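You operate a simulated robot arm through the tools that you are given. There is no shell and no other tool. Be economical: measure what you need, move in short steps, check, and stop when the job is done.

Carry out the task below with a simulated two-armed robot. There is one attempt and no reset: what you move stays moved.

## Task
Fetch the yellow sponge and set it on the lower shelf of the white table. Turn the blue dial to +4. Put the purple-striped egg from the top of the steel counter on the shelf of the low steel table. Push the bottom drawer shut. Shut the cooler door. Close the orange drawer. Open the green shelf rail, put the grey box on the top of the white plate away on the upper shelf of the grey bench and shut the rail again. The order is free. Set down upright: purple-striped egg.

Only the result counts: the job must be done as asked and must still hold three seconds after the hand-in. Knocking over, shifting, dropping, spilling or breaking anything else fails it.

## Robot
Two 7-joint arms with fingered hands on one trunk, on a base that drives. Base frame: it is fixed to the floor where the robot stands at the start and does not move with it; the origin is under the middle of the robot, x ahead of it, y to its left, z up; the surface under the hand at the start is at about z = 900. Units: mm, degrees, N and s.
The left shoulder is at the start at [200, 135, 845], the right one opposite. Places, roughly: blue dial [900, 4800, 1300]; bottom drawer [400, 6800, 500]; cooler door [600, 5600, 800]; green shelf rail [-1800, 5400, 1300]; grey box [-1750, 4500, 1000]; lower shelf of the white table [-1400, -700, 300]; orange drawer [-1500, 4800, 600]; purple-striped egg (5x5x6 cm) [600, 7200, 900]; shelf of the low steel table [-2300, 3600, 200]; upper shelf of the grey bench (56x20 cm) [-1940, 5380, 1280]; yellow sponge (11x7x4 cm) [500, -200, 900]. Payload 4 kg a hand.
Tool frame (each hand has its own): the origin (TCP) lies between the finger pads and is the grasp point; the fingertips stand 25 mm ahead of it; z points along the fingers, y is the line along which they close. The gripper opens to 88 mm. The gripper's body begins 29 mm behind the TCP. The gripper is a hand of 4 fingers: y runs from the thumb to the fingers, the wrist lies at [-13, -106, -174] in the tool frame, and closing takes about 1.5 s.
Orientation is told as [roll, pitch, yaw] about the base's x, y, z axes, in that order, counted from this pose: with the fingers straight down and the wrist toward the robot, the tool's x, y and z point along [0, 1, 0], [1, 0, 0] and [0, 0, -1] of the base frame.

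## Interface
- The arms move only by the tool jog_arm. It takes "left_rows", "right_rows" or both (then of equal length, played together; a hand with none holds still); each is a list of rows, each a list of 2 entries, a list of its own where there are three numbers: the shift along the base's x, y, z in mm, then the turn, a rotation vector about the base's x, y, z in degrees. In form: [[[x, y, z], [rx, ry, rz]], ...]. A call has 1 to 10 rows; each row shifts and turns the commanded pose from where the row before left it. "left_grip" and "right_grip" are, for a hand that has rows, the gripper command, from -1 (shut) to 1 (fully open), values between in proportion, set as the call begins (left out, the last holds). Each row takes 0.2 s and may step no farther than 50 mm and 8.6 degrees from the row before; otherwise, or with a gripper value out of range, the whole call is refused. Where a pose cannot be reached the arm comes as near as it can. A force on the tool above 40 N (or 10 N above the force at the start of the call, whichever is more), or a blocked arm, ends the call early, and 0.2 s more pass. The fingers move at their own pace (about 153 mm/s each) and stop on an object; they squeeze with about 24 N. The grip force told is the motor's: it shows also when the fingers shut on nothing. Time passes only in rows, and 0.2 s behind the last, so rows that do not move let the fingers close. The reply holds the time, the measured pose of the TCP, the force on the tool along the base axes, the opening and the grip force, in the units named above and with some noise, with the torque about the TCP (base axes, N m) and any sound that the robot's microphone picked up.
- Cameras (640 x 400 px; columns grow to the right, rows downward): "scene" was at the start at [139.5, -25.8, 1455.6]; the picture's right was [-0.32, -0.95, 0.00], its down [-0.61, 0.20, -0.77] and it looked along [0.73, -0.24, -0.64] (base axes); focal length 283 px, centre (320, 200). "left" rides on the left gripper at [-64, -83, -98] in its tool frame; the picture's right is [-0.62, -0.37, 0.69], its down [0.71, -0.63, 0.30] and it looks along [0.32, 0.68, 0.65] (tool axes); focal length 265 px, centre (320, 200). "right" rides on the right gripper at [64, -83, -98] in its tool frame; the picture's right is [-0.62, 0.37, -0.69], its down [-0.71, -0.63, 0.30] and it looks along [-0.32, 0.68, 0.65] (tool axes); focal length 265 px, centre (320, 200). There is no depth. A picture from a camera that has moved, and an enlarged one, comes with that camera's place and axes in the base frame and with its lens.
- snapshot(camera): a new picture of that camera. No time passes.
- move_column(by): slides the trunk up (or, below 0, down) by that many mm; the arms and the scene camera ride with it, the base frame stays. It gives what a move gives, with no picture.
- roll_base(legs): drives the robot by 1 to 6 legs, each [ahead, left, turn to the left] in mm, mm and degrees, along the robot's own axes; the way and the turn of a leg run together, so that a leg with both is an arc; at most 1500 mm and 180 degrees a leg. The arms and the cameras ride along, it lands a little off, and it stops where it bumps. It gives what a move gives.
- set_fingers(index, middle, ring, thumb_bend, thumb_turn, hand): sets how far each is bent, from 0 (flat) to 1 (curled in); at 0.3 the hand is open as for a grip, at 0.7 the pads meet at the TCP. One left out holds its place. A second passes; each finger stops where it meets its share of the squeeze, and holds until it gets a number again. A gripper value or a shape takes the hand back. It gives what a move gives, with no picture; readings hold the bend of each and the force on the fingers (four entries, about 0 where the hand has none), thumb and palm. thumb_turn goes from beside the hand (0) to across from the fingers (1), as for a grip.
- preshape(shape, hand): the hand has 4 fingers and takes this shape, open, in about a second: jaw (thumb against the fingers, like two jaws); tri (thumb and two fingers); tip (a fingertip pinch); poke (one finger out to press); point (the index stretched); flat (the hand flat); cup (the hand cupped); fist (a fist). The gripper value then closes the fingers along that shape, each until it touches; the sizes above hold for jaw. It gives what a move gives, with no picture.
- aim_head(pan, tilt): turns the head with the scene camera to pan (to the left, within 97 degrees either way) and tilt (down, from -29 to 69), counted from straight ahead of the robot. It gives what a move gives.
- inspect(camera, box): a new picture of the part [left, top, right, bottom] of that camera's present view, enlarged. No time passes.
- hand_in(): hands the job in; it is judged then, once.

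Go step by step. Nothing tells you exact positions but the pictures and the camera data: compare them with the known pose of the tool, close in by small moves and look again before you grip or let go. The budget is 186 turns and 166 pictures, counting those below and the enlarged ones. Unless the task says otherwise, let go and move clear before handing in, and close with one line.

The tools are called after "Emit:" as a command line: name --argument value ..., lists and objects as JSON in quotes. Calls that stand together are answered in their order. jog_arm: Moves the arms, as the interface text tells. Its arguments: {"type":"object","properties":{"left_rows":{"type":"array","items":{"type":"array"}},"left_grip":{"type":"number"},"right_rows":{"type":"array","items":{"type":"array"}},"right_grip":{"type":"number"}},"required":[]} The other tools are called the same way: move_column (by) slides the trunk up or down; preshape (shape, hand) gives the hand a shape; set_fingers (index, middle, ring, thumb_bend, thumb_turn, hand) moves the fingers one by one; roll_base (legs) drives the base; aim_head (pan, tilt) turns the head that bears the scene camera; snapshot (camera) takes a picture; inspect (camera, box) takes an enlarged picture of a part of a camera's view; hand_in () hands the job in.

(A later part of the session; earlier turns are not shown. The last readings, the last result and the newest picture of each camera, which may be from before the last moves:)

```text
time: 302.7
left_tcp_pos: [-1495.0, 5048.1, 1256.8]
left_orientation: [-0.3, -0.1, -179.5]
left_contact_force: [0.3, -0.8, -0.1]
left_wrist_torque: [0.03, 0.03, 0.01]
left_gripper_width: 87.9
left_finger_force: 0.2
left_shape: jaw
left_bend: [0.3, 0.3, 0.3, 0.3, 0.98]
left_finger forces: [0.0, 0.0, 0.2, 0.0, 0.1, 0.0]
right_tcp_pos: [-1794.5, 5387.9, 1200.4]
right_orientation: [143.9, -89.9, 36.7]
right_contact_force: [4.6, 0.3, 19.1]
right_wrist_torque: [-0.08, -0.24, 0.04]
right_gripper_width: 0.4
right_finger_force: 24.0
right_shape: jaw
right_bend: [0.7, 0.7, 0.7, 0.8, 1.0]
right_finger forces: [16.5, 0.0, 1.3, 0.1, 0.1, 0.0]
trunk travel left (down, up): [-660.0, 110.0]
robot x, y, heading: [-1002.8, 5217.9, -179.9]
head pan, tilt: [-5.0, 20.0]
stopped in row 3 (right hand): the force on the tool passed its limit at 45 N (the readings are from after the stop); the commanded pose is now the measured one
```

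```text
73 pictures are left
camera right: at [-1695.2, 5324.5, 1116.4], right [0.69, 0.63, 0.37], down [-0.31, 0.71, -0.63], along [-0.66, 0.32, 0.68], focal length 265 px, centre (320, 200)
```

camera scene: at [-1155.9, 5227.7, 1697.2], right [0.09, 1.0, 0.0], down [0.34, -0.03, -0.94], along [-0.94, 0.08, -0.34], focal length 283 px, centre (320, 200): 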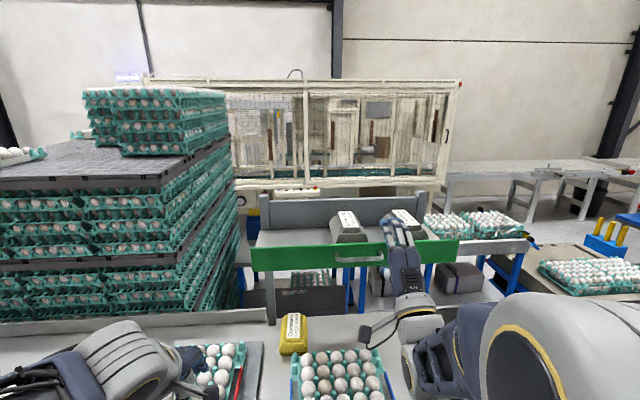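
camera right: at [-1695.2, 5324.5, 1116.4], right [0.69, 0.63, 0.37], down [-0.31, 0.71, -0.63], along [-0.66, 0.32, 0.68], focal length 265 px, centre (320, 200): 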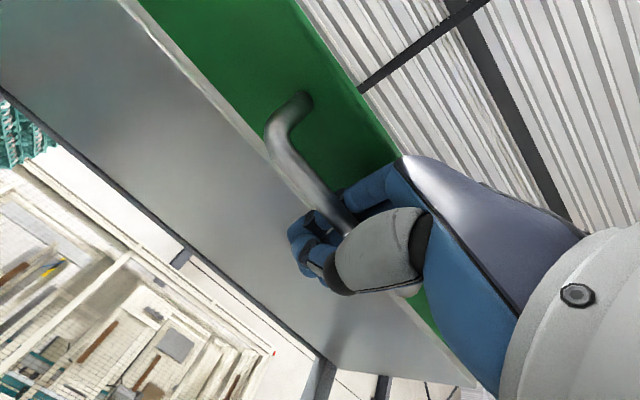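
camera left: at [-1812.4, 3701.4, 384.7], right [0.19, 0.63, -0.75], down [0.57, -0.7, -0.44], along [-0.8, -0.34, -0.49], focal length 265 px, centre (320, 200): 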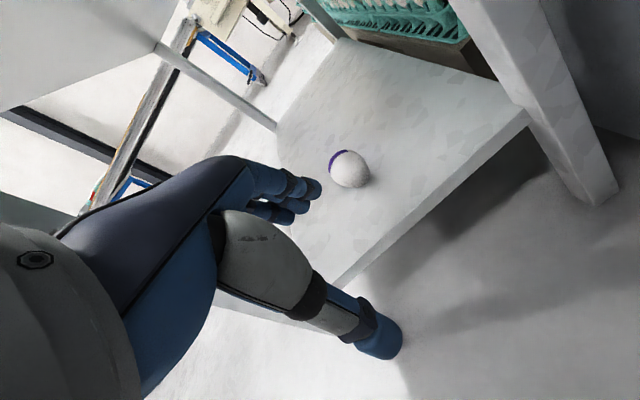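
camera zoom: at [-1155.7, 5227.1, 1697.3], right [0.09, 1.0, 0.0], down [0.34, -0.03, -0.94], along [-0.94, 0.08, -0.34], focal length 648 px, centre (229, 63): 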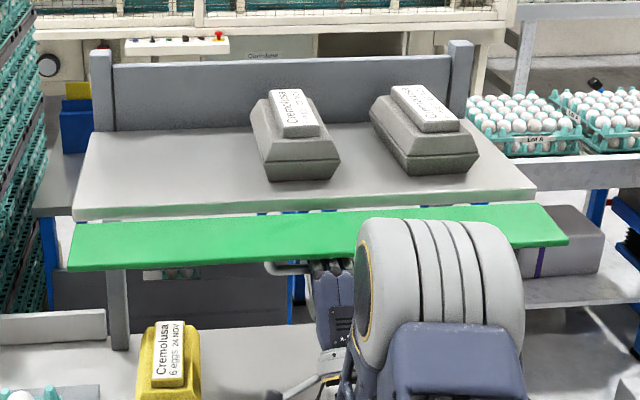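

The rail is at its stop, about 100° open. I open the fingers a little and slide the hand off the bar.

Emit:
jog_arm --right_rows '[[[0, 0, 2], [0, 0, 0]], [[0, 0, 0], [0, 0, 0]], [[0, 0, 0], [0, 0, 0]], [[0, 0, 0], [0, 0, 0]], [[0, 0, 0], [0, 0, 0]], [[8, 0, 0], [0, 0, 0]], [[10, 0, 0], [0, 0, 0]], [[10, 0, 0], [0, 0, 0]]]' --right_grip -0.25

Emit:
snapshot --camera "right"

```text
time: 304.5
left_tcp_pos: [-1495.3, 5047.3, 1256.3]
left_orientation: [-0.3, 0.0, -179.5]
left_contact_force: [-0.8, -0.2, -0.1]
left_wrist_torque: [0.01, -0.01, 0.0]
left_gripper_width: 87.8
left_finger_force: 0.0
left_shape: jaw
left_bend: [0.3, 0.3, 0.3, 0.3, 0.98]
left_finger forces: [0.0, 0.0, 0.0, 0.1, 0.0, 0.0]
right_tcp_pos: [-1768.4, 5388.4, 1197.2]
right_orientation: [7.6, -89.5, 173.0]
right_contact_force: [0.1, 0.5, -2.6]
right_wrist_torque: [-0.14, 0.05, 0.01]
right_gripper_width: 31.9
right_finger_force: 0.0
right_shape: jaw
right_bend: [0.74, 0.52, 0.47, 0.73, 1.0]
right_finger forces: [0.0, 3.0, 0.1, 0.1, 0.0, 0.1]
trunk travel left (down, up): [-660.0, 110.0]
robot x, y, heading: [-1005.0, 5217.7, -179.8]
head pan, tilt: [-5.0, 20.0]
```

```text
72 pictures are left
camera right: at [-1668.1, 5324.6, 1115.1], right [0.68, 0.63, 0.37], down [-0.31, 0.71, -0.63], along [-0.66, 0.32, 0.68], focal length 265 px, centre (320, 200)
```

right: 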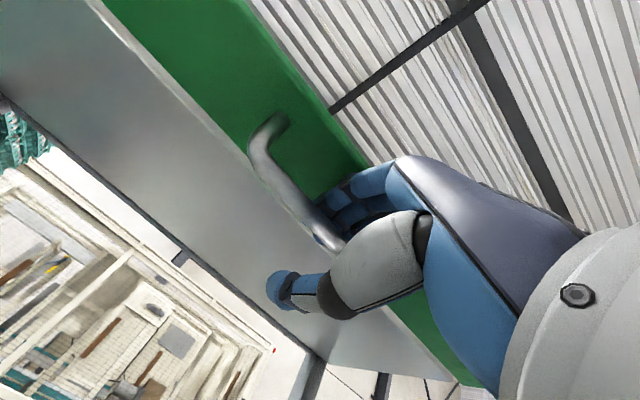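

Emit:
jog_arm --right_rows '[[[8, 0, -3], [0, 0, 0]], [[8, 0, -2], [0, 0, 0]], [[8, 0, 0], [0, 0, 0]]]' --right_grip 0

Emit:
snapshot --camera "right"

```text
time: 305.3
left_tcp_pos: [-1496.8, 5048.1, 1254.8]
left_orientation: [-0.3, -0.1, -179.6]
left_contact_force: [0.5, 0.2, 0.4]
left_wrist_torque: [0.01, -0.01, 0.02]
left_gripper_width: 87.8
left_finger_force: 0.1
left_shape: jaw
left_bend: [0.3, 0.3, 0.3, 0.3, 0.98]
left_finger forces: [0.1, 0.0, 0.0, 0.0, 0.0, 0.1]
right_tcp_pos: [-1741.6, 5388.7, 1195.0]
right_orientation: [10.0, -89.5, 170.6]
right_contact_force: [0.8, 0.3, 0.1]
right_wrist_torque: [-0.01, 0.0, 0.0]
right_gripper_width: 43.6
right_finger_force: 0.1
right_shape: jaw
right_bend: [0.74, 0.45, 0.41, 0.7, 1.0]
right_finger forces: [0.0, 0.0, 0.0, 0.1, 0.1, 0.0]
trunk travel left (down, up): [-660.0, 110.0]
robot x, y, heading: [-1003.7, 5216.5, -180.0]
head pan, tilt: [-5.0, 20.0]
```

```text
71 pictures are left
camera right: at [-1642.4, 5324.5, 1110.6], right [0.68, 0.63, 0.37], down [-0.31, 0.71, -0.63], along [-0.66, 0.32, 0.68], focal length 265 px, centre (320, 200)
```

right: 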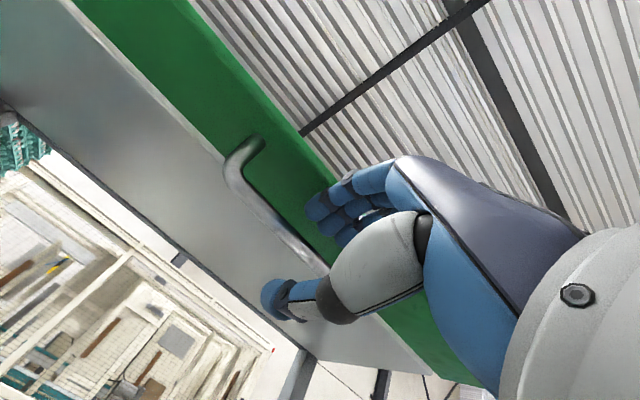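

The hand is free of the bar. I back it away and go to look at the grey box on the white plate.

Emit:
jog_arm --right_rows '[[[25, 0, -3], [0, 0, 0]], [[40, 0, 0], [0, 0, 0]], [[40, 0, 0], [0, 0, 0]], [[10, 0, 10], [0, -8.5, 0]], [[10, 0, 15], [0, -8.5, 0]], [[10, 0, 15], [0, -8.5, 0]], [[10, 0, 15], [0, -8.5, 0]], [[10, 0, 15], [0, -8.5, 0]], [[10, 0, 15], [0, -8.5, 0]]]' --right_grip 1

Emit:
roll_base --legs '[[-250, 0, 0], [0, 600, 0]]'

Emit:
aim_head --pan 0 --tilt 35

Emit:
snapshot --camera "scene"

```text
time: 307.3
left_tcp_pos: [-1496.6, 5047.9, 1256.2]
left_orientation: [-0.3, 0.0, -179.6]
left_contact_force: [0.5, 0.8, 0.2]
left_wrist_torque: [-0.02, 0.02, -0.03]
left_gripper_width: 87.8
left_finger_force: 0.0
left_shape: jaw
left_bend: [0.3, 0.3, 0.3, 0.3, 0.98]
left_finger forces: [0.0, 0.0, 0.1, 0.0, 0.0, 0.1]
right_tcp_pos: [-1642.5, 5404.7, 1264.8]
right_orientation: [0.7, -38.3, 180.0]
right_contact_force: [0.3, 0.9, -0.1]
right_wrist_torque: [-0.03, 0.01, 0.04]
right_gripper_width: 88.1
right_finger_force: 0.1
right_shape: jaw
right_bend: [0.3, 0.3, 0.3, 0.3, 0.98]
right_finger forces: [0.1, 0.1, 0.0, 0.0, 0.0, 0.1]
right hand out of reach, approached as far as the arm can: row 4, 5, 6, 7
trunk travel left (down, up): [-660.0, 110.0]
robot x, y, heading: [-1007.3, 5218.3, -180.1]
head pan, tilt: [-5.0, 20.0]
```

```text
time: 312.1
left_tcp_pos: [-1259.1, 4449.5, 1255.9]
left_orientation: [-0.3, 0.0, 179.6]
left_contact_force: [-0.4, -0.7, -0.5]
left_wrist_torque: [0.03, -0.04, 0.0]
left_gripper_width: 87.8
left_finger_force: 0.2
left_shape: jaw
left_bend: [0.3, 0.3, 0.3, 0.3, 0.98]
left_finger forces: [0.1, 0.1, 0.1, 0.0, 0.0, 0.1]
right_tcp_pos: [-1401.8, 4806.4, 1266.4]
right_orientation: [0.7, -38.5, 178.9]
right_contact_force: [0.5, 0.5, 0.2]
right_wrist_torque: [0.0, 0.0, -0.01]
right_gripper_width: 88.0
right_finger_force: 0.0
right_shape: jaw
right_bend: [0.3, 0.3, 0.3, 0.3, 0.98]
right_finger forces: [0.0, 0.0, 0.0, 0.0, 0.1, 0.0]
trunk travel left (down, up): [-660.0, 110.0]
robot x, y, heading: [-758.8, 4612.8, 178.9]
head pan, tilt: [-5.0, 20.0]
```

```text
time: 312.9
left_tcp_pos: [-1259.6, 4447.5, 1257.2]
left_orientation: [-0.2, 0.0, 179.6]
left_contact_force: [-0.5, 0.6, 0.3]
left_wrist_torque: [0.0, 0.01, -0.03]
left_gripper_width: 87.8
left_finger_force: 0.0
left_shape: jaw
left_bend: [0.3, 0.3, 0.3, 0.3, 0.98]
left_finger forces: [0.0, 0.1, 0.0, 0.1, 0.0, 0.0]
right_tcp_pos: [-1400.3, 4806.3, 1265.9]
right_orientation: [0.7, -38.5, 179.0]
right_contact_force: [-0.5, 0.0, 0.6]
right_wrist_torque: [0.03, 0.03, 0.03]
right_gripper_width: 87.9
right_finger_force: 0.1
right_shape: jaw
right_bend: [0.3, 0.3, 0.3, 0.3, 0.98]
right_finger forces: [0.0, 0.0, 0.1, 0.0, 0.0, 0.0]
trunk travel left (down, up): [-660.0, 110.0]
robot x, y, heading: [-764.0, 4610.8, 179.2]
head pan, tilt: [0.0, 35.0]
```

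```text
70 pictures are left
camera scene: at [-912.6, 4614.9, 1673.3], right [0.02, 1.0, 0.0], down [0.57, -0.01, -0.82], along [-0.82, 0.01, -0.57], focal length 283 px, centre (320, 200)
```

scene: 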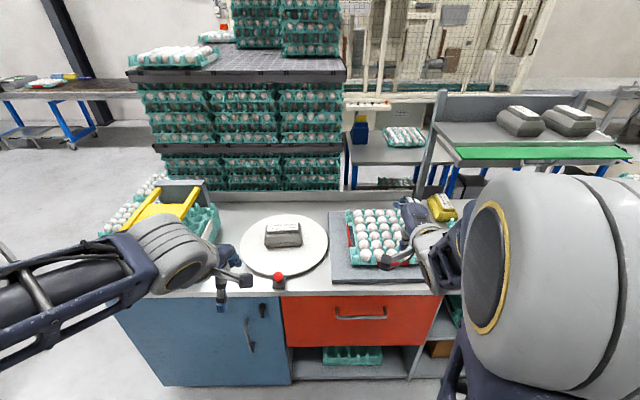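

Emit:
inspect --camera "scene" --box '[230, 195, 340, 295]'

Emit:
inspect --camera "scene" --box '[420, 80, 640, 210]'

```text
4.00 times, centred on (285, 245) of scene
camera zoom: at [-912.6, 4614.9, 1673.3], right [0.02, 1.0, 0.0], down [0.57, -0.01, -0.82], along [-0.82, 0.01, -0.57], focal length 1133 px, centre (460, 20)
```

zoom: 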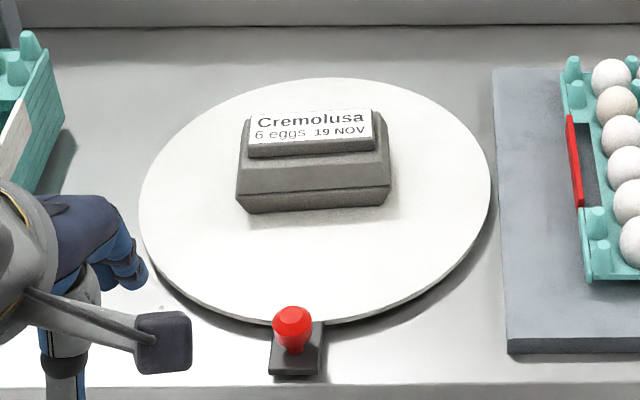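

```text
2.91 times, centred on (530, 145) of scene
camera zoom: at [-912.6, 4614.9, 1673.3], right [0.02, 1.0, 0.0], down [0.57, -0.01, -0.82], along [-0.82, 0.01, -0.57], focal length 824 px, centre (-291, 360)
```

zoom: 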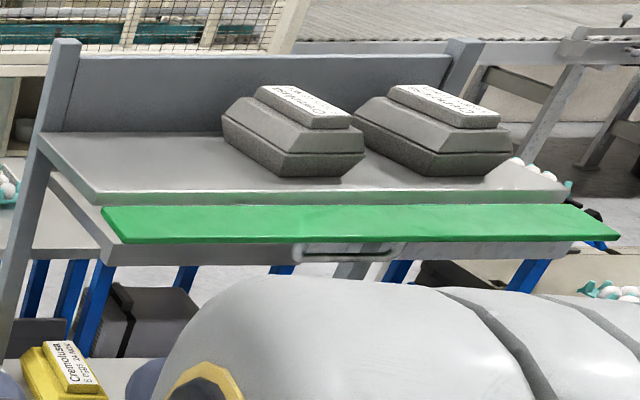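

The rail stays open. The grey box is an egg carton with a ridge about 50 mm deep. Its top is at about (-1786, 4477, 942), its long axis along y. The shelf's free space is y 5084–5305. I take the box with the right hand: shift sideways, level the hand, drive in.

Emit:
roll_base --legs '[[0, 270, 1], [230, 0, 0]]'

Emit:
jog_arm --right_rows '[[[-5, 0, 0], [0, -8, 0]], [[-5, 0, 0], [0, -8, 0]], [[-5, 0, 0], [0, -8, 0]], [[-5, 0, 0], [0, -8, 0]], [[-5, 0, 0], [0, -6.5, 0]], [[0, 0, 0], [0, 0, 0]]]'

Emit:
aim_head --pan -10 --tilt 40

Emit:
snapshot --camera "scene"

Emit:
snapshot --camera "right"

```text
time: 316.1
left_tcp_pos: [-1482.3, 4166.8, 1256.8]
left_orientation: [-0.4, -0.1, -179.3]
left_contact_force: [-0.4, -0.3, -0.6]
left_wrist_torque: [0.01, 0.04, -0.03]
left_gripper_width: 87.9
left_finger_force: 0.1
left_shape: jaw
left_bend: [0.3, 0.3, 0.3, 0.3, 0.98]
left_finger forces: [0.0, 0.0, 0.0, 0.0, 0.0, 0.0]
right_tcp_pos: [-1632.0, 4521.8, 1265.7]
right_orientation: [0.7, -38.5, -179.8]
right_contact_force: [0.6, 0.3, -0.2]
right_wrist_torque: [0.04, 0.0, 0.03]
right_gripper_width: 88.0
right_finger_force: 0.0
right_shape: jaw
right_bend: [0.3, 0.3, 0.3, 0.3, 0.98]
right_finger forces: [0.0, 0.1, 0.0, 0.0, 0.1, 0.0]
trunk travel left (down, up): [-660.0, 110.0]
robot x, y, heading: [-993.6, 4339.7, -179.5]
head pan, tilt: [0.0, 35.0]
```

```text
time: 317.6
left_tcp_pos: [-1483.7, 4167.4, 1256.4]
left_orientation: [-0.3, 0.0, -179.2]
left_contact_force: [0.2, 0.5, 0.1]
left_wrist_torque: [-0.02, 0.04, -0.01]
left_gripper_width: 87.9
left_finger_force: 0.0
left_shape: jaw
left_bend: [0.3, 0.3, 0.3, 0.3, 0.98]
left_finger forces: [0.0, 0.0, 0.1, 0.0, 0.0, 0.0]
right_tcp_pos: [-1653.9, 4513.7, 1266.5]
right_orientation: [2.6, -6.2, -178.3]
right_contact_force: [-0.5, 0.0, 0.4]
right_wrist_torque: [0.02, 0.0, 0.01]
right_gripper_width: 88.1
right_finger_force: 0.1
right_shape: jaw
right_bend: [0.3, 0.3, 0.3, 0.3, 0.98]
right_finger forces: [0.0, 0.1, 0.0, 0.0, 0.0, 0.0]
right hand out of reach, approached as far as the arm can: row 4
trunk travel left (down, up): [-660.0, 110.0]
robot x, y, heading: [-990.8, 4344.1, -179.6]
head pan, tilt: [0.0, 35.0]
```

```text
time: 318.3
left_tcp_pos: [-1484.2, 4166.8, 1256.9]
left_orientation: [-0.3, 0.0, -179.2]
left_contact_force: [0.1, -0.4, -0.4]
left_wrist_torque: [-0.01, -0.01, 0.02]
left_gripper_width: 87.7
left_finger_force: 0.1
left_shape: jaw
left_bend: [0.3, 0.3, 0.3, 0.3, 0.98]
left_finger forces: [0.1, 0.1, 0.1, 0.0, 0.0, 0.0]
right_tcp_pos: [-1653.1, 4513.8, 1266.1]
right_orientation: [2.5, -6.3, -178.3]
right_contact_force: [0.3, 0.1, 0.0]
right_wrist_torque: [-0.01, -0.03, 0.0]
right_gripper_width: 87.9
right_finger_force: 0.1
right_shape: jaw
right_bend: [0.3, 0.3, 0.3, 0.3, 0.98]
right_finger forces: [0.1, 0.0, 0.1, 0.0, 0.1, 0.0]
trunk travel left (down, up): [-660.0, 110.0]
robot x, y, heading: [-989.9, 4338.2, -179.6]
head pan, tilt: [-10.0, 40.0]
```

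```text
67 pictures are left
camera scene: at [-1136.1, 4355.3, 1665.8], right [0.17, 0.99, 0.0], down [0.63, -0.11, -0.77], along [-0.76, 0.13, -0.64], focal length 283 px, centre (320, 200)
```

scene: 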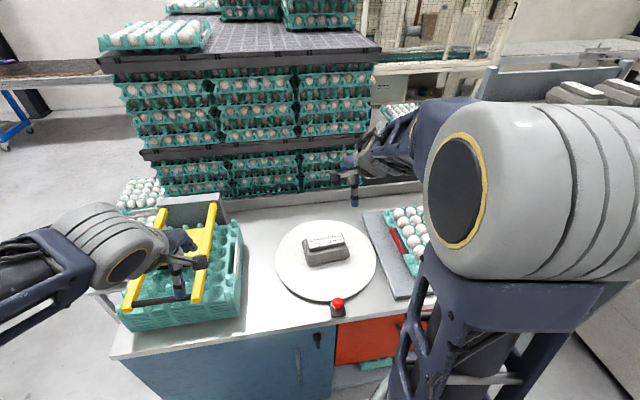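

```text
66 pictures are left
camera right: at [-1557.9, 4455.7, 1355.7], right [-0.31, 0.64, 0.7], down [0.57, 0.72, -0.4], along [-0.76, 0.27, -0.59], focal length 265 px, centre (320, 200)
```

right: 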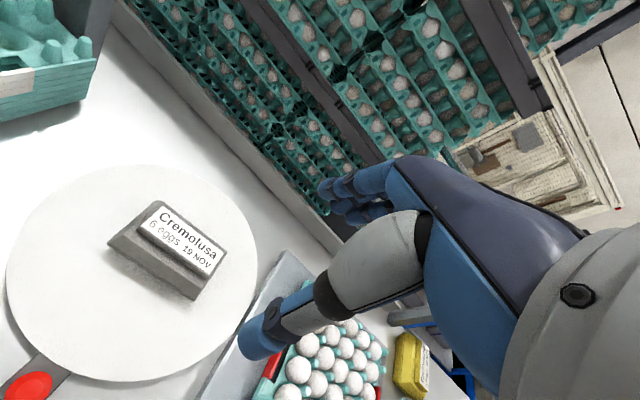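

The box's ridge is about (-1770, 4478), top z ≈ 946. I level the hand and come down above it.

Emit:
jog_arm --right_rows '[[[-20, -6, -36], [0.5, -1.2, -0.3]], [[-20, -6, -36], [0.5, -1.2, -0.3]], [[-20, -6, -36], [0.5, -1.2, -0.3]], [[-20, -6, -36], [0.5, -1.2, -0.3]], [[-20, -6, -36], [0.5, -1.2, -0.3]], [[-17, -6, -36], [0, 0, 0]], [[0, 0, 0], [0, 0, 0]]]'

Emit:
snapshot --camera "right"

```text
time: 319.9
left_tcp_pos: [-1482.3, 4167.0, 1255.9]
left_orientation: [-0.3, 0.0, -179.2]
left_contact_force: [0.5, -0.3, -0.2]
left_wrist_torque: [0.01, 0.0, -0.01]
left_gripper_width: 87.9
left_finger_force: 0.1
left_shape: jaw
left_bend: [0.3, 0.3, 0.3, 0.3, 0.98]
left_finger forces: [0.0, 0.1, 0.0, 0.1, 0.0, 0.1]
right_tcp_pos: [-1772.8, 4476.7, 1046.1]
right_orientation: [0.2, -0.2, -179.7]
right_contact_force: [-0.1, 0.0, 0.1]
right_wrist_torque: [0.0, 0.01, 0.0]
right_gripper_width: 87.9
right_finger_force: 0.0
right_shape: jaw
right_bend: [0.3, 0.3, 0.3, 0.3, 0.98]
right_finger forces: [0.0, 0.1, 0.0, 0.1, 0.0, 0.0]
trunk travel left (down, up): [-660.0, 110.0]
robot x, y, heading: [-991.5, 4341.1, -179.8]
head pan, tilt: [-10.0, 40.0]
```

```text
65 pictures are left
camera right: at [-1686.5, 4412.9, 1144.3], right [-0.37, 0.62, 0.69], down [0.62, 0.72, -0.31], along [-0.69, 0.32, -0.65], focal length 265 px, centre (320, 200)
```

right: 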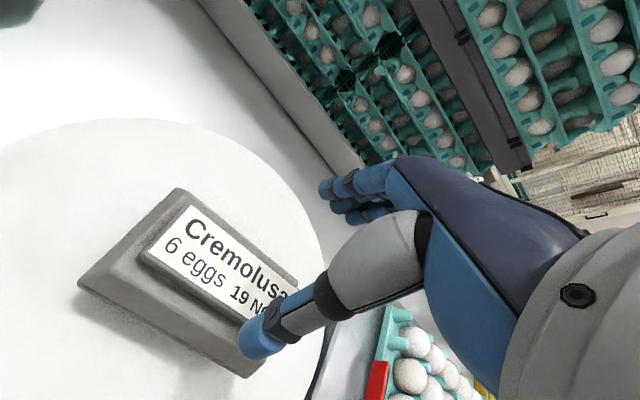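

Emit:
jog_arm --right_rows '[[[0, 0, -25], [0, 0, 3]], [[0, 0, -30], [0, 0, 3]], [[1, 0, -25], [0, 0, 0]], [[0, 0, -15], [0, 0, 0]], [[0, 0, 0], [0, 0, 0]]]'

Emit:
snapshot --camera "right"

```text
time: 321.1
left_tcp_pos: [-1483.2, 4167.4, 1256.3]
left_orientation: [-0.3, 0.0, -179.2]
left_contact_force: [-0.2, -0.4, -0.4]
left_wrist_torque: [-0.01, -0.04, 0.05]
left_gripper_width: 87.5
left_finger_force: 0.0
left_shape: jaw
left_bend: [0.3, 0.3, 0.3, 0.3, 0.98]
left_finger forces: [0.0, 0.1, 0.0, 0.0, 0.1, 0.0]
right_tcp_pos: [-1770.3, 4477.6, 954.3]
right_orientation: [0.0, -0.2, -173.7]
right_contact_force: [-0.1, -0.8, -0.4]
right_wrist_torque: [0.0, -0.02, 0.02]
right_gripper_width: 87.9
right_finger_force: 0.0
right_shape: jaw
right_bend: [0.3, 0.3, 0.3, 0.3, 0.98]
right_finger forces: [0.0, 0.1, 0.0, 0.0, 0.1, 0.1]
trunk travel left (down, up): [-660.0, 110.0]
robot x, y, heading: [-988.4, 4340.5, -179.5]
head pan, tilt: [-10.0, 40.0]
```

```text
64 pictures are left
camera right: at [-1679.1, 4422.7, 1051.2], right [-0.43, 0.58, 0.69], down [0.55, 0.78, -0.31], along [-0.72, 0.25, -0.65], focal length 265 px, centre (320, 200)
```

right: 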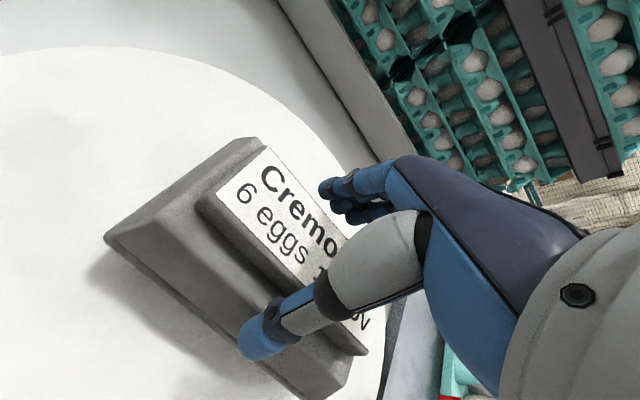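

Emit:
jog_arm --right_rows '[[[0, 0, -5], [0, 0, 0]], [[0, 0, -4], [0, 0, 0]]]'

Emit:
jog_arm --right_rows '[[[0, 0, 0], [0, 0, 0]], [[0, 0, 0], [0, 0, 0]], [[0, 0, 0], [0, 0, 0]], [[0, 0, 0], [0, 0, 0]], [[0, 0, 0], [0, 0, 0]], [[0, 0, 0], [0, 0, 0]], [[0, 0, 0], [0, 0, 0]], [[0, 0, 0], [0, 0, 0]]]' --right_grip -1

Emit:
snapshot --camera "right"

```text
time: 321.7
left_tcp_pos: [-1483.9, 4166.6, 1256.5]
left_orientation: [-0.2, 0.1, -179.3]
left_contact_force: [0.5, -0.3, -0.6]
left_wrist_torque: [0.02, -0.06, 0.03]
left_gripper_width: 87.7
left_finger_force: 0.2
left_shape: jaw
left_bend: [0.3, 0.3, 0.3, 0.3, 0.98]
left_finger forces: [0.0, 0.0, 0.1, 0.0, 0.0, 0.0]
right_tcp_pos: [-1770.7, 4477.8, 944.6]
right_orientation: [0.1, -0.3, -173.7]
right_contact_force: [-0.2, -0.7, -0.2]
right_wrist_torque: [0.02, -0.01, 0.05]
right_gripper_width: 87.8
right_finger_force: 0.1
right_shape: jaw
right_bend: [0.3, 0.3, 0.3, 0.3, 0.98]
right_finger forces: [0.1, 0.1, 0.1, 0.1, 0.0, 0.0]
trunk travel left (down, up): [-660.0, 110.0]
robot x, y, heading: [-990.1, 4339.9, -179.6]
head pan, tilt: [-10.0, 40.0]
```

```text
time: 323.5
left_tcp_pos: [-1483.8, 4166.8, 1255.9]
left_orientation: [-0.3, 0.0, -179.1]
left_contact_force: [0.6, -0.2, 0.3]
left_wrist_torque: [-0.01, -0.03, -0.02]
left_gripper_width: 87.9
left_finger_force: 0.0
left_shape: jaw
left_bend: [0.3, 0.3, 0.3, 0.3, 0.98]
left_finger forces: [0.0, 0.0, 0.0, 0.0, 0.0, 0.1]
right_tcp_pos: [-1769.8, 4478.4, 945.4]
right_orientation: [0.1, -0.2, -173.7]
right_contact_force: [-3.3, -0.8, 10.7]
right_wrist_torque: [0.01, -0.04, 0.02]
right_gripper_width: 77.1
right_finger_force: 24.2
right_shape: jaw
right_bend: [0.28, 0.33, 0.32, 0.32, 0.98]
right_finger forces: [13.1, 7.2, 3.2, 0.1, 20.6, 0.0]
trunk travel left (down, up): [-660.0, 110.0]
robot x, y, heading: [-992.2, 4338.2, -180.0]
head pan, tilt: [-10.0, 40.0]
```

```text
63 pictures are left
camera right: at [-1678.5, 4423.5, 1042.0], right [-0.43, 0.58, 0.69], down [0.55, 0.78, -0.31], along [-0.72, 0.25, -0.65], focal length 265 px, centre (320, 200)
```

right: 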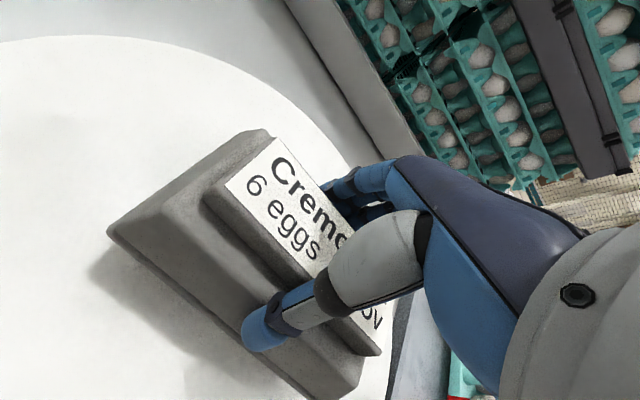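

The tips closed on the sloping lid (77 mm). I reopen, raise about 12 mm and grip the vertical ridge instead.

Emit:
jog_arm --right_rows '[[[0, 0, 0], [0, 0, 0]], [[0, 0, 0], [0, 0, 0]], [[0, 0, 6], [0, 0, 0]], [[0, 0, 6], [0, 0, 0]], [[0, 0, 0], [0, 0, 0]]]' --right_grip 1

Emit:
jog_arm --right_rows '[[[0, 0, 0], [0, 0, 0]], [[0, 0, 0], [0, 0, 0]], [[0, 0, 0], [0, 0, 0]], [[0, 0, 0], [0, 0, 0]], [[0, 0, 0], [0, 0, 0]], [[0, 0, 0], [0, 0, 0]], [[0, 0, 0], [0, 0, 0]], [[0, 0, 0], [0, 0, 0]]]' --right_grip -1

Emit:
snapshot --camera "right"

```text
time: 324.7
left_tcp_pos: [-1483.6, 4166.5, 1256.1]
left_orientation: [-0.3, 0.0, -179.2]
left_contact_force: [-0.1, 0.2, 0.1]
left_wrist_torque: [-0.03, 0.0, 0.0]
left_gripper_width: 87.8
left_finger_force: 0.0
left_shape: jaw
left_bend: [0.3, 0.3, 0.3, 0.3, 0.98]
left_finger forces: [0.0, 0.1, 0.0, 0.1, 0.1, 0.0]
right_tcp_pos: [-1768.1, 4478.4, 956.1]
right_orientation: [0.1, -0.1, -173.7]
right_contact_force: [0.4, -1.0, 0.5]
right_wrist_torque: [0.01, -0.02, -0.02]
right_gripper_width: 87.8
right_finger_force: 0.0
right_shape: jaw
right_bend: [0.3, 0.3, 0.3, 0.3, 0.98]
right_finger forces: [0.0, 0.0, 0.1, 0.0, 0.0, 0.0]
trunk travel left (down, up): [-660.0, 110.0]
robot x, y, heading: [-988.8, 4343.7, -179.5]
head pan, tilt: [-10.0, 40.0]
```

```text
time: 326.5
left_tcp_pos: [-1483.4, 4167.6, 1256.7]
left_orientation: [-0.3, -0.1, -179.3]
left_contact_force: [0.5, -0.2, -0.8]
left_wrist_torque: [0.02, -0.01, 0.0]
left_gripper_width: 87.8
left_finger_force: 0.0
left_shape: jaw
left_bend: [0.3, 0.3, 0.3, 0.3, 0.98]
left_finger forces: [0.1, 0.0, 0.0, 0.1, 0.0, 0.0]
right_tcp_pos: [-1768.9, 4478.6, 956.8]
right_orientation: [0.1, -0.3, -173.7]
right_contact_force: [1.1, 0.4, 17.2]
right_wrist_torque: [0.03, -0.02, -0.1]
right_gripper_width: 63.0
right_finger_force: 23.4
right_shape: jaw
right_bend: [0.29, 0.37, 0.39, 0.55, 0.99]
right_finger forces: [12.0, 8.7, 0.1, 0.1, 20.4, 0.0]
trunk travel left (down, up): [-660.0, 110.0]
robot x, y, heading: [-986.3, 4338.1, -180.3]
head pan, tilt: [-10.0, 40.0]
```

```text
62 pictures are left
camera right: at [-1678.3, 4423.3, 1054.4], right [-0.43, 0.58, 0.69], down [0.55, 0.78, -0.31], along [-0.72, 0.25, -0.65], focal length 265 px, centre (320, 200)
```

right: 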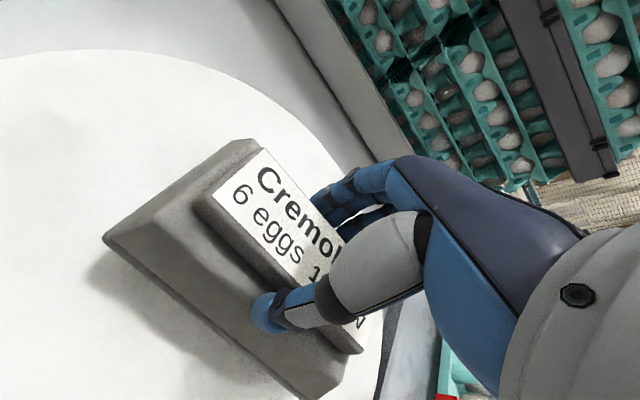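

Emit:
jog_arm --right_rows '[[[0, 0, 4], [0, 0, 0]], [[0, 0, 3], [0, 0, 0]], [[0, 0, 0], [0, 0, 0]], [[0, 0, 0], [0, 0, 0]]]'

Emit:
snapshot --camera "right"

```text
time: 327.5
left_tcp_pos: [-1482.5, 4166.9, 1256.0]
left_orientation: [-0.3, 0.0, -179.2]
left_contact_force: [0.1, -0.2, 0.2]
left_wrist_torque: [0.01, -0.02, 0.0]
left_gripper_width: 87.9
left_finger_force: 0.0
left_shape: jaw
left_bend: [0.3, 0.3, 0.3, 0.3, 0.98]
left_finger forces: [0.1, 0.0, 0.0, 0.0, 0.1, 0.1]
right_tcp_pos: [-1769.4, 4477.7, 962.6]
right_orientation: [0.2, -0.1, -173.7]
right_contact_force: [0.6, -0.8, -4.9]
right_wrist_torque: [-0.02, -0.01, 0.01]
right_gripper_width: 48.5
right_finger_force: 23.9
right_shape: jaw
right_bend: [0.32, 0.42, 0.4, 0.64, 1.0]
right_finger forces: [9.6, 3.5, 1.8, 0.0, 15.6, 0.1]
trunk travel left (down, up): [-660.0, 110.0]
robot x, y, heading: [-991.5, 4338.4, -179.8]
head pan, tilt: [-10.0, 40.0]
```

```text
61 pictures are left
camera right: at [-1678.2, 4422.3, 1060.4], right [-0.43, 0.58, 0.69], down [0.55, 0.78, -0.31], along [-0.72, 0.25, -0.65], focal length 265 px, centre (320, 200)
```

right: 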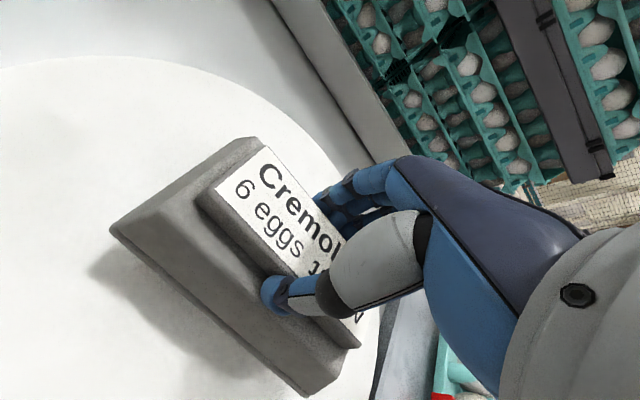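

Now the grip is on the ridge, at 48 mm. I lift slowly.

Emit:
jog_arm --right_rows '[[[0, 0, 5], [0, 0, 0]], [[0, 0, 8], [0, 0, 0]], [[0, 0, 10], [0, 0, 0]], [[0, 0, 10], [0, 0, 0]], [[0, 0, 0], [0, 0, 0]]]'

Emit:
snapshot --camera "right"

```text
time: 328.7
left_tcp_pos: [-1484.1, 4167.4, 1255.4]
left_orientation: [-0.4, 0.0, -179.2]
left_contact_force: [0.8, 0.0, -1.0]
left_wrist_torque: [0.01, 0.0, 0.04]
left_gripper_width: 87.8
left_finger_force: 0.0
left_shape: jaw
left_bend: [0.3, 0.3, 0.3, 0.3, 0.98]
left_finger forces: [0.0, 0.0, 0.0, 0.1, 0.0, 0.0]
right_tcp_pos: [-1769.3, 4478.3, 997.6]
right_orientation: [0.1, -0.2, -173.6]
right_contact_force: [0.0, 0.3, -4.6]
right_wrist_torque: [0.01, -0.03, 0.0]
right_gripper_width: 48.5
right_finger_force: 24.0
right_shape: jaw
right_bend: [0.32, 0.42, 0.4, 0.64, 1.0]
right_finger forces: [9.6, 3.5, 1.7, 0.0, 15.4, 0.0]
trunk travel left (down, up): [-660.0, 110.0]
robot x, y, heading: [-992.5, 4340.6, -179.5]
head pan, tilt: [-10.0, 40.0]
```

```text
60 pictures are left
camera right: at [-1678.1, 4423.1, 1095.3], right [-0.43, 0.58, 0.69], down [0.55, 0.78, -0.31], along [-0.72, 0.25, -0.65], focal length 265 px, centre (320, 200)
```

right: 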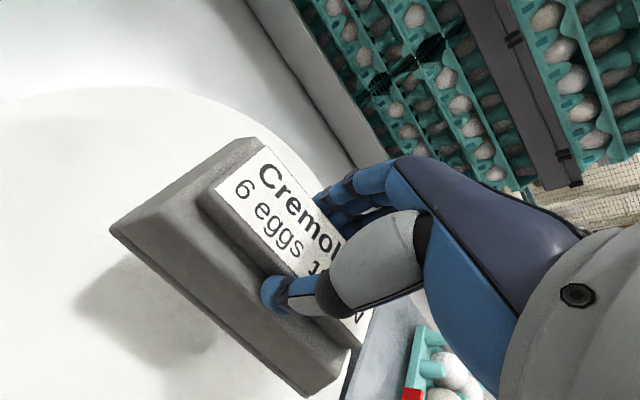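

Held firmly (about 0.5 kg). I raise it, back off, shift over to the shelf's left part and look.

Emit:
jog_arm --right_rows '[[[5, 0, 40], [0, 0, 0]], [[5, 0, 40], [0, 0, 0]], [[5, 0, 40], [0, 0, 0]], [[5, 0, 40], [0, 0, 0]], [[5, 0, 40], [0, 0, 0]], [[5, 0, 40], [0, 0, 0]], [[5, 0, 40], [0, 0, 0]], [[5, 0, 40], [0, 0, -3]], [[5, 0, 20], [0, 0, -3.5]]]'

Emit:
move_column --by 100

Emit:
roll_base --legs '[[-150, 0, 0], [0, -720, 0]]'

Emit:
aim_head --pan -8 --tilt 30

Emit:
snapshot --camera "scene"

```text
time: 330.7
left_tcp_pos: [-1484.2, 4168.1, 1256.4]
left_orientation: [-0.3, 0.0, -179.2]
left_contact_force: [0.0, 0.2, -0.2]
left_wrist_torque: [0.03, 0.02, 0.01]
left_gripper_width: 87.9
left_finger_force: 0.0
left_shape: jaw
left_bend: [0.3, 0.3, 0.3, 0.3, 0.98]
left_finger forces: [0.1, 0.0, 0.0, 0.0, 0.0, 0.0]
right_tcp_pos: [-1722.7, 4477.1, 1336.2]
right_orientation: [0.1, -0.2, 179.7]
right_contact_force: [-0.5, 0.5, -4.3]
right_wrist_torque: [-0.02, 0.01, 0.0]
right_gripper_width: 48.4
right_finger_force: 24.3
right_shape: jaw
right_bend: [0.32, 0.42, 0.4, 0.64, 1.0]
right_finger forces: [9.2, 3.6, 1.7, 0.0, 15.3, 0.0]
trunk travel left (down, up): [-660.0, 110.0]
robot x, y, heading: [-991.3, 4338.1, -179.8]
head pan, tilt: [-10.0, 40.0]
```

```text
time: 332.0
left_tcp_pos: [-1483.7, 4168.1, 1355.4]
left_orientation: [-0.3, 0.0, -179.2]
left_contact_force: [0.0, 0.3, 0.0]
left_wrist_torque: [0.03, 0.01, -0.01]
left_gripper_width: 88.2
left_finger_force: 0.0
left_shape: jaw
left_bend: [0.3, 0.3, 0.3, 0.3, 0.98]
left_finger forces: [0.0, 0.0, 0.0, 0.0, 0.1, 0.0]
right_tcp_pos: [-1722.3, 4477.2, 1436.7]
right_orientation: [0.1, -0.1, 179.8]
right_contact_force: [0.4, 1.0, -3.9]
right_wrist_torque: [-0.01, -0.04, -0.01]
right_gripper_width: 48.5
right_finger_force: 23.5
right_shape: jaw
right_bend: [0.32, 0.42, 0.4, 0.64, 1.0]
right_finger forces: [9.3, 3.4, 1.8, 0.1, 15.4, 0.1]
trunk travel left (down, up): [-760.0, 10.0]
robot x, y, heading: [-990.8, 4339.6, -179.6]
head pan, tilt: [-10.0, 40.0]
```

```text
time: 336.9
left_tcp_pos: [-1339.9, 4897.9, 1357.4]
left_orientation: [-0.3, 0.0, -178.9]
left_contact_force: [0.8, -0.2, 0.1]
left_wrist_torque: [0.0, 0.0, -0.01]
left_gripper_width: 88.0
left_finger_force: 0.0
left_shape: jaw
left_bend: [0.3, 0.3, 0.3, 0.3, 0.98]
left_finger forces: [0.1, 0.1, 0.0, 0.1, 0.0, 0.0]
right_tcp_pos: [-1580.4, 5204.8, 1436.3]
right_orientation: [0.1, -0.2, -179.9]
right_contact_force: [1.0, 0.2, -4.8]
right_wrist_torque: [-0.02, -0.01, 0.02]
right_gripper_width: 48.6
right_finger_force: 23.9
right_shape: jaw
right_bend: [0.32, 0.42, 0.4, 0.64, 1.0]
right_finger forces: [9.4, 3.5, 1.6, 0.0, 15.6, 0.0]
trunk travel left (down, up): [-760.0, 10.0]
robot x, y, heading: [-847.8, 5070.5, -179.4]
head pan, tilt: [-10.0, 40.0]
```

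```text
time: 337.7
left_tcp_pos: [-1339.0, 4897.0, 1355.9]
left_orientation: [-0.2, 0.1, -179.0]
left_contact_force: [-0.8, 1.0, 0.4]
left_wrist_torque: [0.0, 0.03, 0.01]
left_gripper_width: 87.8
left_finger_force: 0.0
left_shape: jaw
left_bend: [0.3, 0.3, 0.3, 0.3, 0.98]
left_finger forces: [0.1, 0.0, 0.0, 0.1, 0.0, 0.0]
right_tcp_pos: [-1579.0, 5204.8, 1436.5]
right_orientation: [0.1, -0.2, -179.9]
right_contact_force: [0.0, -0.3, -4.2]
right_wrist_torque: [-0.01, -0.02, -0.02]
right_gripper_width: 48.3
right_finger_force: 24.2
right_shape: jaw
right_bend: [0.32, 0.42, 0.4, 0.64, 1.0]
right_finger forces: [9.4, 3.5, 1.7, 0.1, 15.4, 0.0]
trunk travel left (down, up): [-760.0, 10.0]
robot x, y, heading: [-849.1, 5071.7, -179.4]
head pan, tilt: [-8.0, 30.0]
```

```text
59 pictures are left
camera scene: at [-999.0, 5084.1, 1781.0], right [0.13, 0.99, 0.0], down [0.5, -0.06, -0.87], along [-0.86, 0.11, -0.5], focal length 283 px, centre (320, 200)
```

scene: 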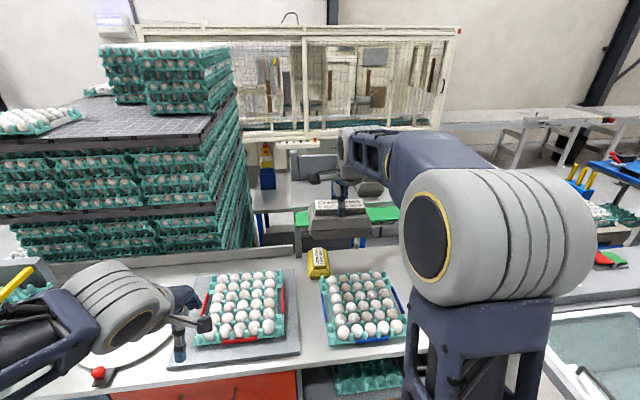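

Emit:
roll_base --legs '[[200, 0, -0.6]]'

Emit:
jog_arm --right_rows '[[[-30, -2, 0], [0, 0, 0]], [[-30, -2, 0], [0, 0, 0]], [[-25, -2, 0], [0, 0, 0]], [[0, 0, 0], [0, 0, 0]]]'

Emit:
snapshot --camera "scene"

Emit:
snapshot --camera "right"

```text
time: 339.3
left_tcp_pos: [-1543.5, 4901.8, 1356.0]
left_orientation: [-0.3, 0.0, -179.7]
left_contact_force: [0.6, 0.0, -0.7]
left_wrist_torque: [0.02, 0.04, -0.05]
left_gripper_width: 88.0
left_finger_force: 0.1
left_shape: jaw
left_bend: [0.3, 0.3, 0.3, 0.3, 0.98]
left_finger forces: [0.0, 0.0, 0.0, 0.1, 0.0, 0.1]
right_tcp_pos: [-1779.6, 5214.5, 1436.8]
right_orientation: [0.1, -0.3, 179.3]
right_contact_force: [-0.1, 0.2, -4.4]
right_wrist_torque: [0.0, -0.02, -0.04]
right_gripper_width: 48.2
right_finger_force: 23.7
right_shape: jaw
right_bend: [0.32, 0.42, 0.4, 0.64, 1.0]
right_finger forces: [9.2, 3.4, 1.6, 0.1, 15.5, 0.1]
trunk travel left (down, up): [-760.0, 10.0]
robot x, y, heading: [-1048.4, 5073.1, 179.8]
head pan, tilt: [-8.0, 30.0]
```

```text
time: 340.3
left_tcp_pos: [-1541.6, 4901.8, 1355.9]
left_orientation: [-0.2, 0.0, -179.6]
left_contact_force: [0.0, -0.9, -0.2]
left_wrist_torque: [0.03, -0.03, 0.01]
left_gripper_width: 87.7
left_finger_force: 0.1
left_shape: jaw
left_bend: [0.3, 0.3, 0.3, 0.3, 0.98]
left_finger forces: [0.1, 0.0, 0.0, 0.1, 0.0, 0.1]
right_tcp_pos: [-1865.8, 5206.9, 1436.5]
right_orientation: [0.2, 0.0, 179.2]
right_contact_force: [-0.6, -0.7, -3.9]
right_wrist_torque: [-0.02, -0.05, 0.0]
right_gripper_width: 48.3
right_finger_force: 23.9
right_shape: jaw
right_bend: [0.32, 0.42, 0.4, 0.64, 1.0]
right_finger forces: [9.2, 3.6, 1.7, 0.0, 15.3, 0.0]
trunk travel left (down, up): [-760.0, 10.0]
robot x, y, heading: [-1048.3, 5072.0, 180.0]
head pan, tilt: [-8.0, 30.0]
```

```text
58 pictures are left
camera scene: at [-1199.6, 5085.2, 1781.0], right [0.14, 0.99, 0.0], down [0.5, -0.07, -0.87], along [-0.86, 0.12, -0.5], focal length 283 px, centre (320, 200)
```

scene: 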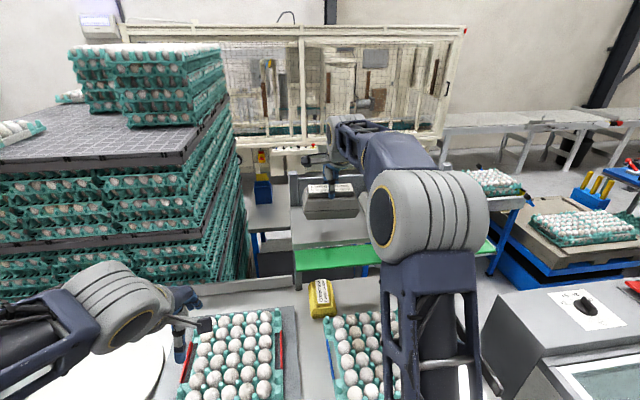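

```text
57 pictures are left
camera right: at [-1783.2, 5141.2, 1533.6], right [-0.36, 0.63, 0.69], down [0.64, 0.71, -0.31], along [-0.68, 0.33, -0.65], focal length 265 px, centre (320, 200)
```

right: 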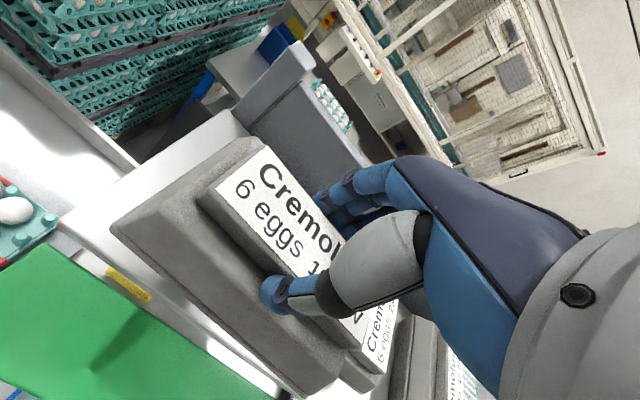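

The shelf spans x -1835 to -2035, with a free y range of about 5100–5320. I move to x -1915 and lower.

Emit:
jog_arm --right_rows '[[[-25, 0, 0], [0, 0, 0]], [[-25, 1, 0], [0, 0, 0]], [[0, 0, -15], [0, 0, 0]], [[0, 0, -15], [0, 0, 0]], [[0, 0, -10], [0, 0, 0]], [[0, 0, 0], [0, 0, 0]]]'

Emit:
snapshot --camera "right"

Emit:
inspect --camera "scene" --box '[260, 130, 520, 300]'

```text
time: 341.7
left_tcp_pos: [-1541.5, 4902.3, 1355.6]
left_orientation: [-0.3, 0.1, -179.8]
left_contact_force: [0.2, 0.0, 0.9]
left_wrist_torque: [0.02, -0.01, -0.02]
left_gripper_width: 87.9
left_finger_force: 0.1
left_shape: jaw
left_bend: [0.3, 0.3, 0.3, 0.3, 0.98]
left_finger forces: [0.0, 0.0, 0.0, 0.1, 0.0, 0.0]
right_tcp_pos: [-1915.7, 5208.9, 1395.3]
right_orientation: [0.0, -0.2, 179.3]
right_contact_force: [-0.4, -0.6, -4.3]
right_wrist_torque: [0.01, -0.04, 0.02]
right_gripper_width: 48.0
right_finger_force: 23.8
right_shape: jaw
right_bend: [0.32, 0.42, 0.4, 0.64, 1.0]
right_finger forces: [9.3, 3.6, 1.7, 0.0, 15.3, 0.0]
trunk travel left (down, up): [-760.0, 10.0]
robot x, y, heading: [-1049.1, 5068.8, 179.8]
head pan, tilt: [-8.0, 30.0]
```

```text
56 pictures are left
camera right: at [-1832.1, 5143.3, 1492.6], right [-0.36, 0.63, 0.69], down [0.64, 0.71, -0.31], along [-0.68, 0.33, -0.65], focal length 265 px, centre (320, 200)
```

right: 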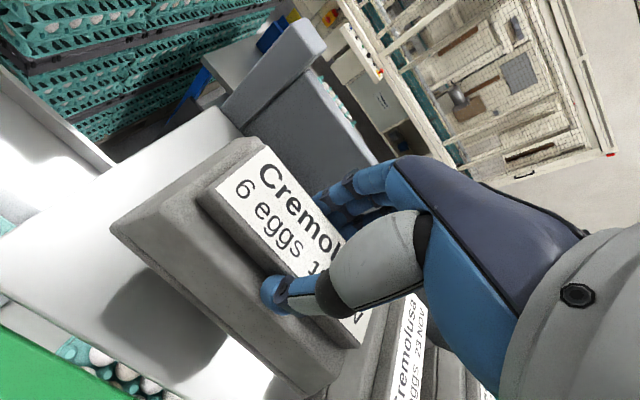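

```text
2.35 times, centred on (390, 215) of scene
camera zoom: at [-1199.5, 5085.3, 1781.0], right [0.14, 0.99, 0.0], down [0.5, -0.07, -0.87], along [-0.86, 0.12, -0.5], focal length 667 px, centre (155, 165)
```

zoom: 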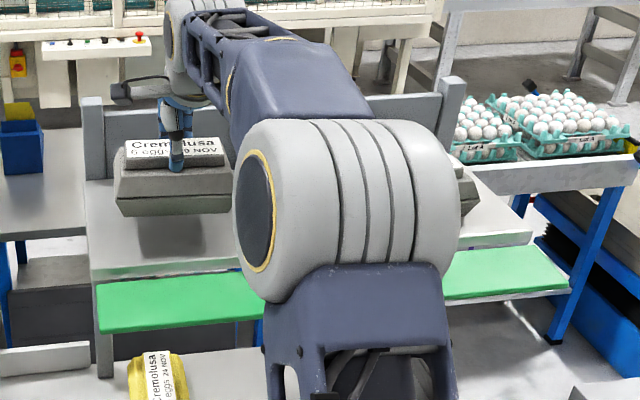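

Emit:
jog_arm --right_rows '[[[0, -4, -5], [0, 0, 0]], [[0, 0, -5], [0, 0, 0]], [[0, 0, -4], [0, 0, 0]], [[0, 0, 0], [0, 0, 0]]]'

Emit:
jog_arm --right_rows '[[[0, 0, -4], [0, 0, 0]], [[0, 0, -4], [0, 0, 0]], [[0, 0, 0], [0, 0, 0]]]'

Emit:
jog_arm --right_rows '[[[0, 0, -4], [0, 0, 0]], [[0, 0, 0], [0, 0, 0]]]'

```text
time: 342.7
left_tcp_pos: [-1542.3, 4901.9, 1355.8]
left_orientation: [-0.2, 0.0, -179.7]
left_contact_force: [0.2, -0.8, 0.4]
left_wrist_torque: [0.02, 0.02, -0.02]
left_gripper_width: 87.8
left_finger_force: 0.0
left_shape: jaw
left_bend: [0.3, 0.3, 0.3, 0.3, 0.98]
left_finger forces: [0.0, 0.0, 0.0, 0.1, 0.0, 0.0]
right_tcp_pos: [-1915.4, 5204.5, 1381.7]
right_orientation: [0.0, -0.2, 179.3]
right_contact_force: [0.5, 0.2, -3.4]
right_wrist_torque: [-0.02, 0.01, -0.01]
right_gripper_width: 48.2
right_finger_force: 23.6
right_shape: jaw
right_bend: [0.32, 0.42, 0.4, 0.64, 1.0]
right_finger forces: [9.3, 3.6, 1.7, 0.0, 15.1, 0.1]
trunk travel left (down, up): [-760.0, 10.0]
robot x, y, heading: [-1048.0, 5070.1, 180.2]
head pan, tilt: [-8.0, 30.0]
```

```text
time: 343.5
left_tcp_pos: [-1543.5, 4902.2, 1356.6]
left_orientation: [-0.4, 0.1, -179.8]
left_contact_force: [0.4, 0.2, 0.1]
left_wrist_torque: [0.02, -0.03, -0.02]
left_gripper_width: 87.9
left_finger_force: 0.0
left_shape: jaw
left_bend: [0.3, 0.3, 0.3, 0.3, 0.98]
left_finger forces: [0.1, 0.0, 0.0, 0.0, 0.0, 0.0]
right_tcp_pos: [-1913.2, 5204.9, 1374.6]
right_orientation: [0.0, -0.2, 179.3]
right_contact_force: [0.1, -0.3, -4.4]
right_wrist_torque: [-0.01, -0.01, -0.02]
right_gripper_width: 48.1
right_finger_force: 24.1
right_shape: jaw
right_bend: [0.32, 0.42, 0.4, 0.64, 1.0]
right_finger forces: [9.3, 3.6, 1.7, 0.0, 15.2, 0.0]
trunk travel left (down, up): [-760.0, 10.0]
robot x, y, heading: [-1051.5, 5072.6, 179.9]
head pan, tilt: [-8.0, 30.0]
```

```text
time: 344.1
left_tcp_pos: [-1543.0, 4901.1, 1356.6]
left_orientation: [-0.3, 0.0, -179.7]
left_contact_force: [0.3, 0.1, -0.5]
left_wrist_torque: [-0.02, -0.03, -0.01]
left_gripper_width: 88.0
left_finger_force: 0.1
left_shape: jaw
left_bend: [0.3, 0.3, 0.3, 0.3, 0.98]
left_finger forces: [0.0, 0.1, 0.1, 0.0, 0.0, 0.0]
right_tcp_pos: [-1912.3, 5204.2, 1369.1]
right_orientation: [0.1, -0.1, 179.3]
right_contact_force: [-0.9, 0.4, -5.2]
right_wrist_torque: [-0.01, -0.04, 0.04]
right_gripper_width: 48.1
right_finger_force: 24.3
right_shape: jaw
right_bend: [0.32, 0.42, 0.4, 0.64, 1.0]
right_finger forces: [9.3, 3.6, 1.6, 0.0, 15.1, 0.1]
trunk travel left (down, up): [-760.0, 10.0]
robot x, y, heading: [-1053.5, 5071.9, 180.1]
head pan, tilt: [-8.0, 30.0]
```

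Emit:
jog_arm --right_rows '[[[0, 0, -4], [0, 0, 0]], [[0, 0, -4], [0, 0, 0]], [[0, 0, 0], [0, 0, 0]]]'

Emit:
snapshot --camera "right"

```text
time: 344.9
left_tcp_pos: [-1542.0, 4901.9, 1356.2]
left_orientation: [-0.4, 0.0, -179.6]
left_contact_force: [-0.7, 0.6, 0.2]
left_wrist_torque: [-0.02, 0.02, -0.01]
left_gripper_width: 88.0
left_finger_force: 0.0
left_shape: jaw
left_bend: [0.3, 0.3, 0.3, 0.3, 0.98]
left_finger forces: [0.1, 0.0, 0.0, 0.0, 0.0, 0.1]
right_tcp_pos: [-1913.9, 5204.0, 1361.7]
right_orientation: [0.1, -0.2, 179.4]
right_contact_force: [0.4, 0.7, -4.6]
right_wrist_torque: [-0.02, 0.0, -0.02]
right_gripper_width: 48.1
right_finger_force: 23.8
right_shape: jaw
right_bend: [0.32, 0.42, 0.4, 0.64, 1.0]
right_finger forces: [9.3, 3.6, 1.8, 0.0, 15.3, 0.0]
trunk travel left (down, up): [-760.0, 10.0]
robot x, y, heading: [-1046.9, 5072.7, 180.2]
head pan, tilt: [-8.0, 30.0]
```

```text
54 pictures are left
camera right: at [-1830.8, 5138.9, 1459.1], right [-0.36, 0.63, 0.69], down [0.64, 0.71, -0.31], along [-0.68, 0.33, -0.65], focal length 265 px, centre (320, 200)
```

right: 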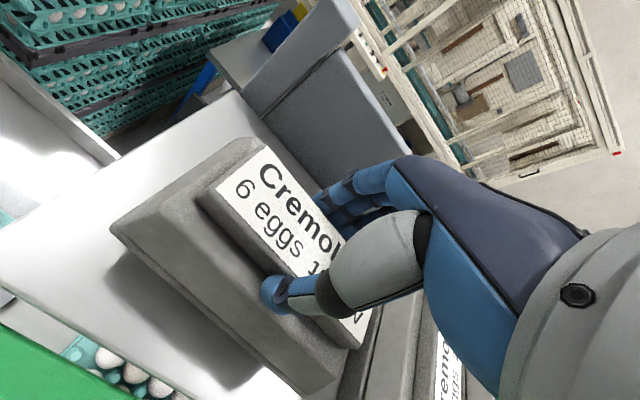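

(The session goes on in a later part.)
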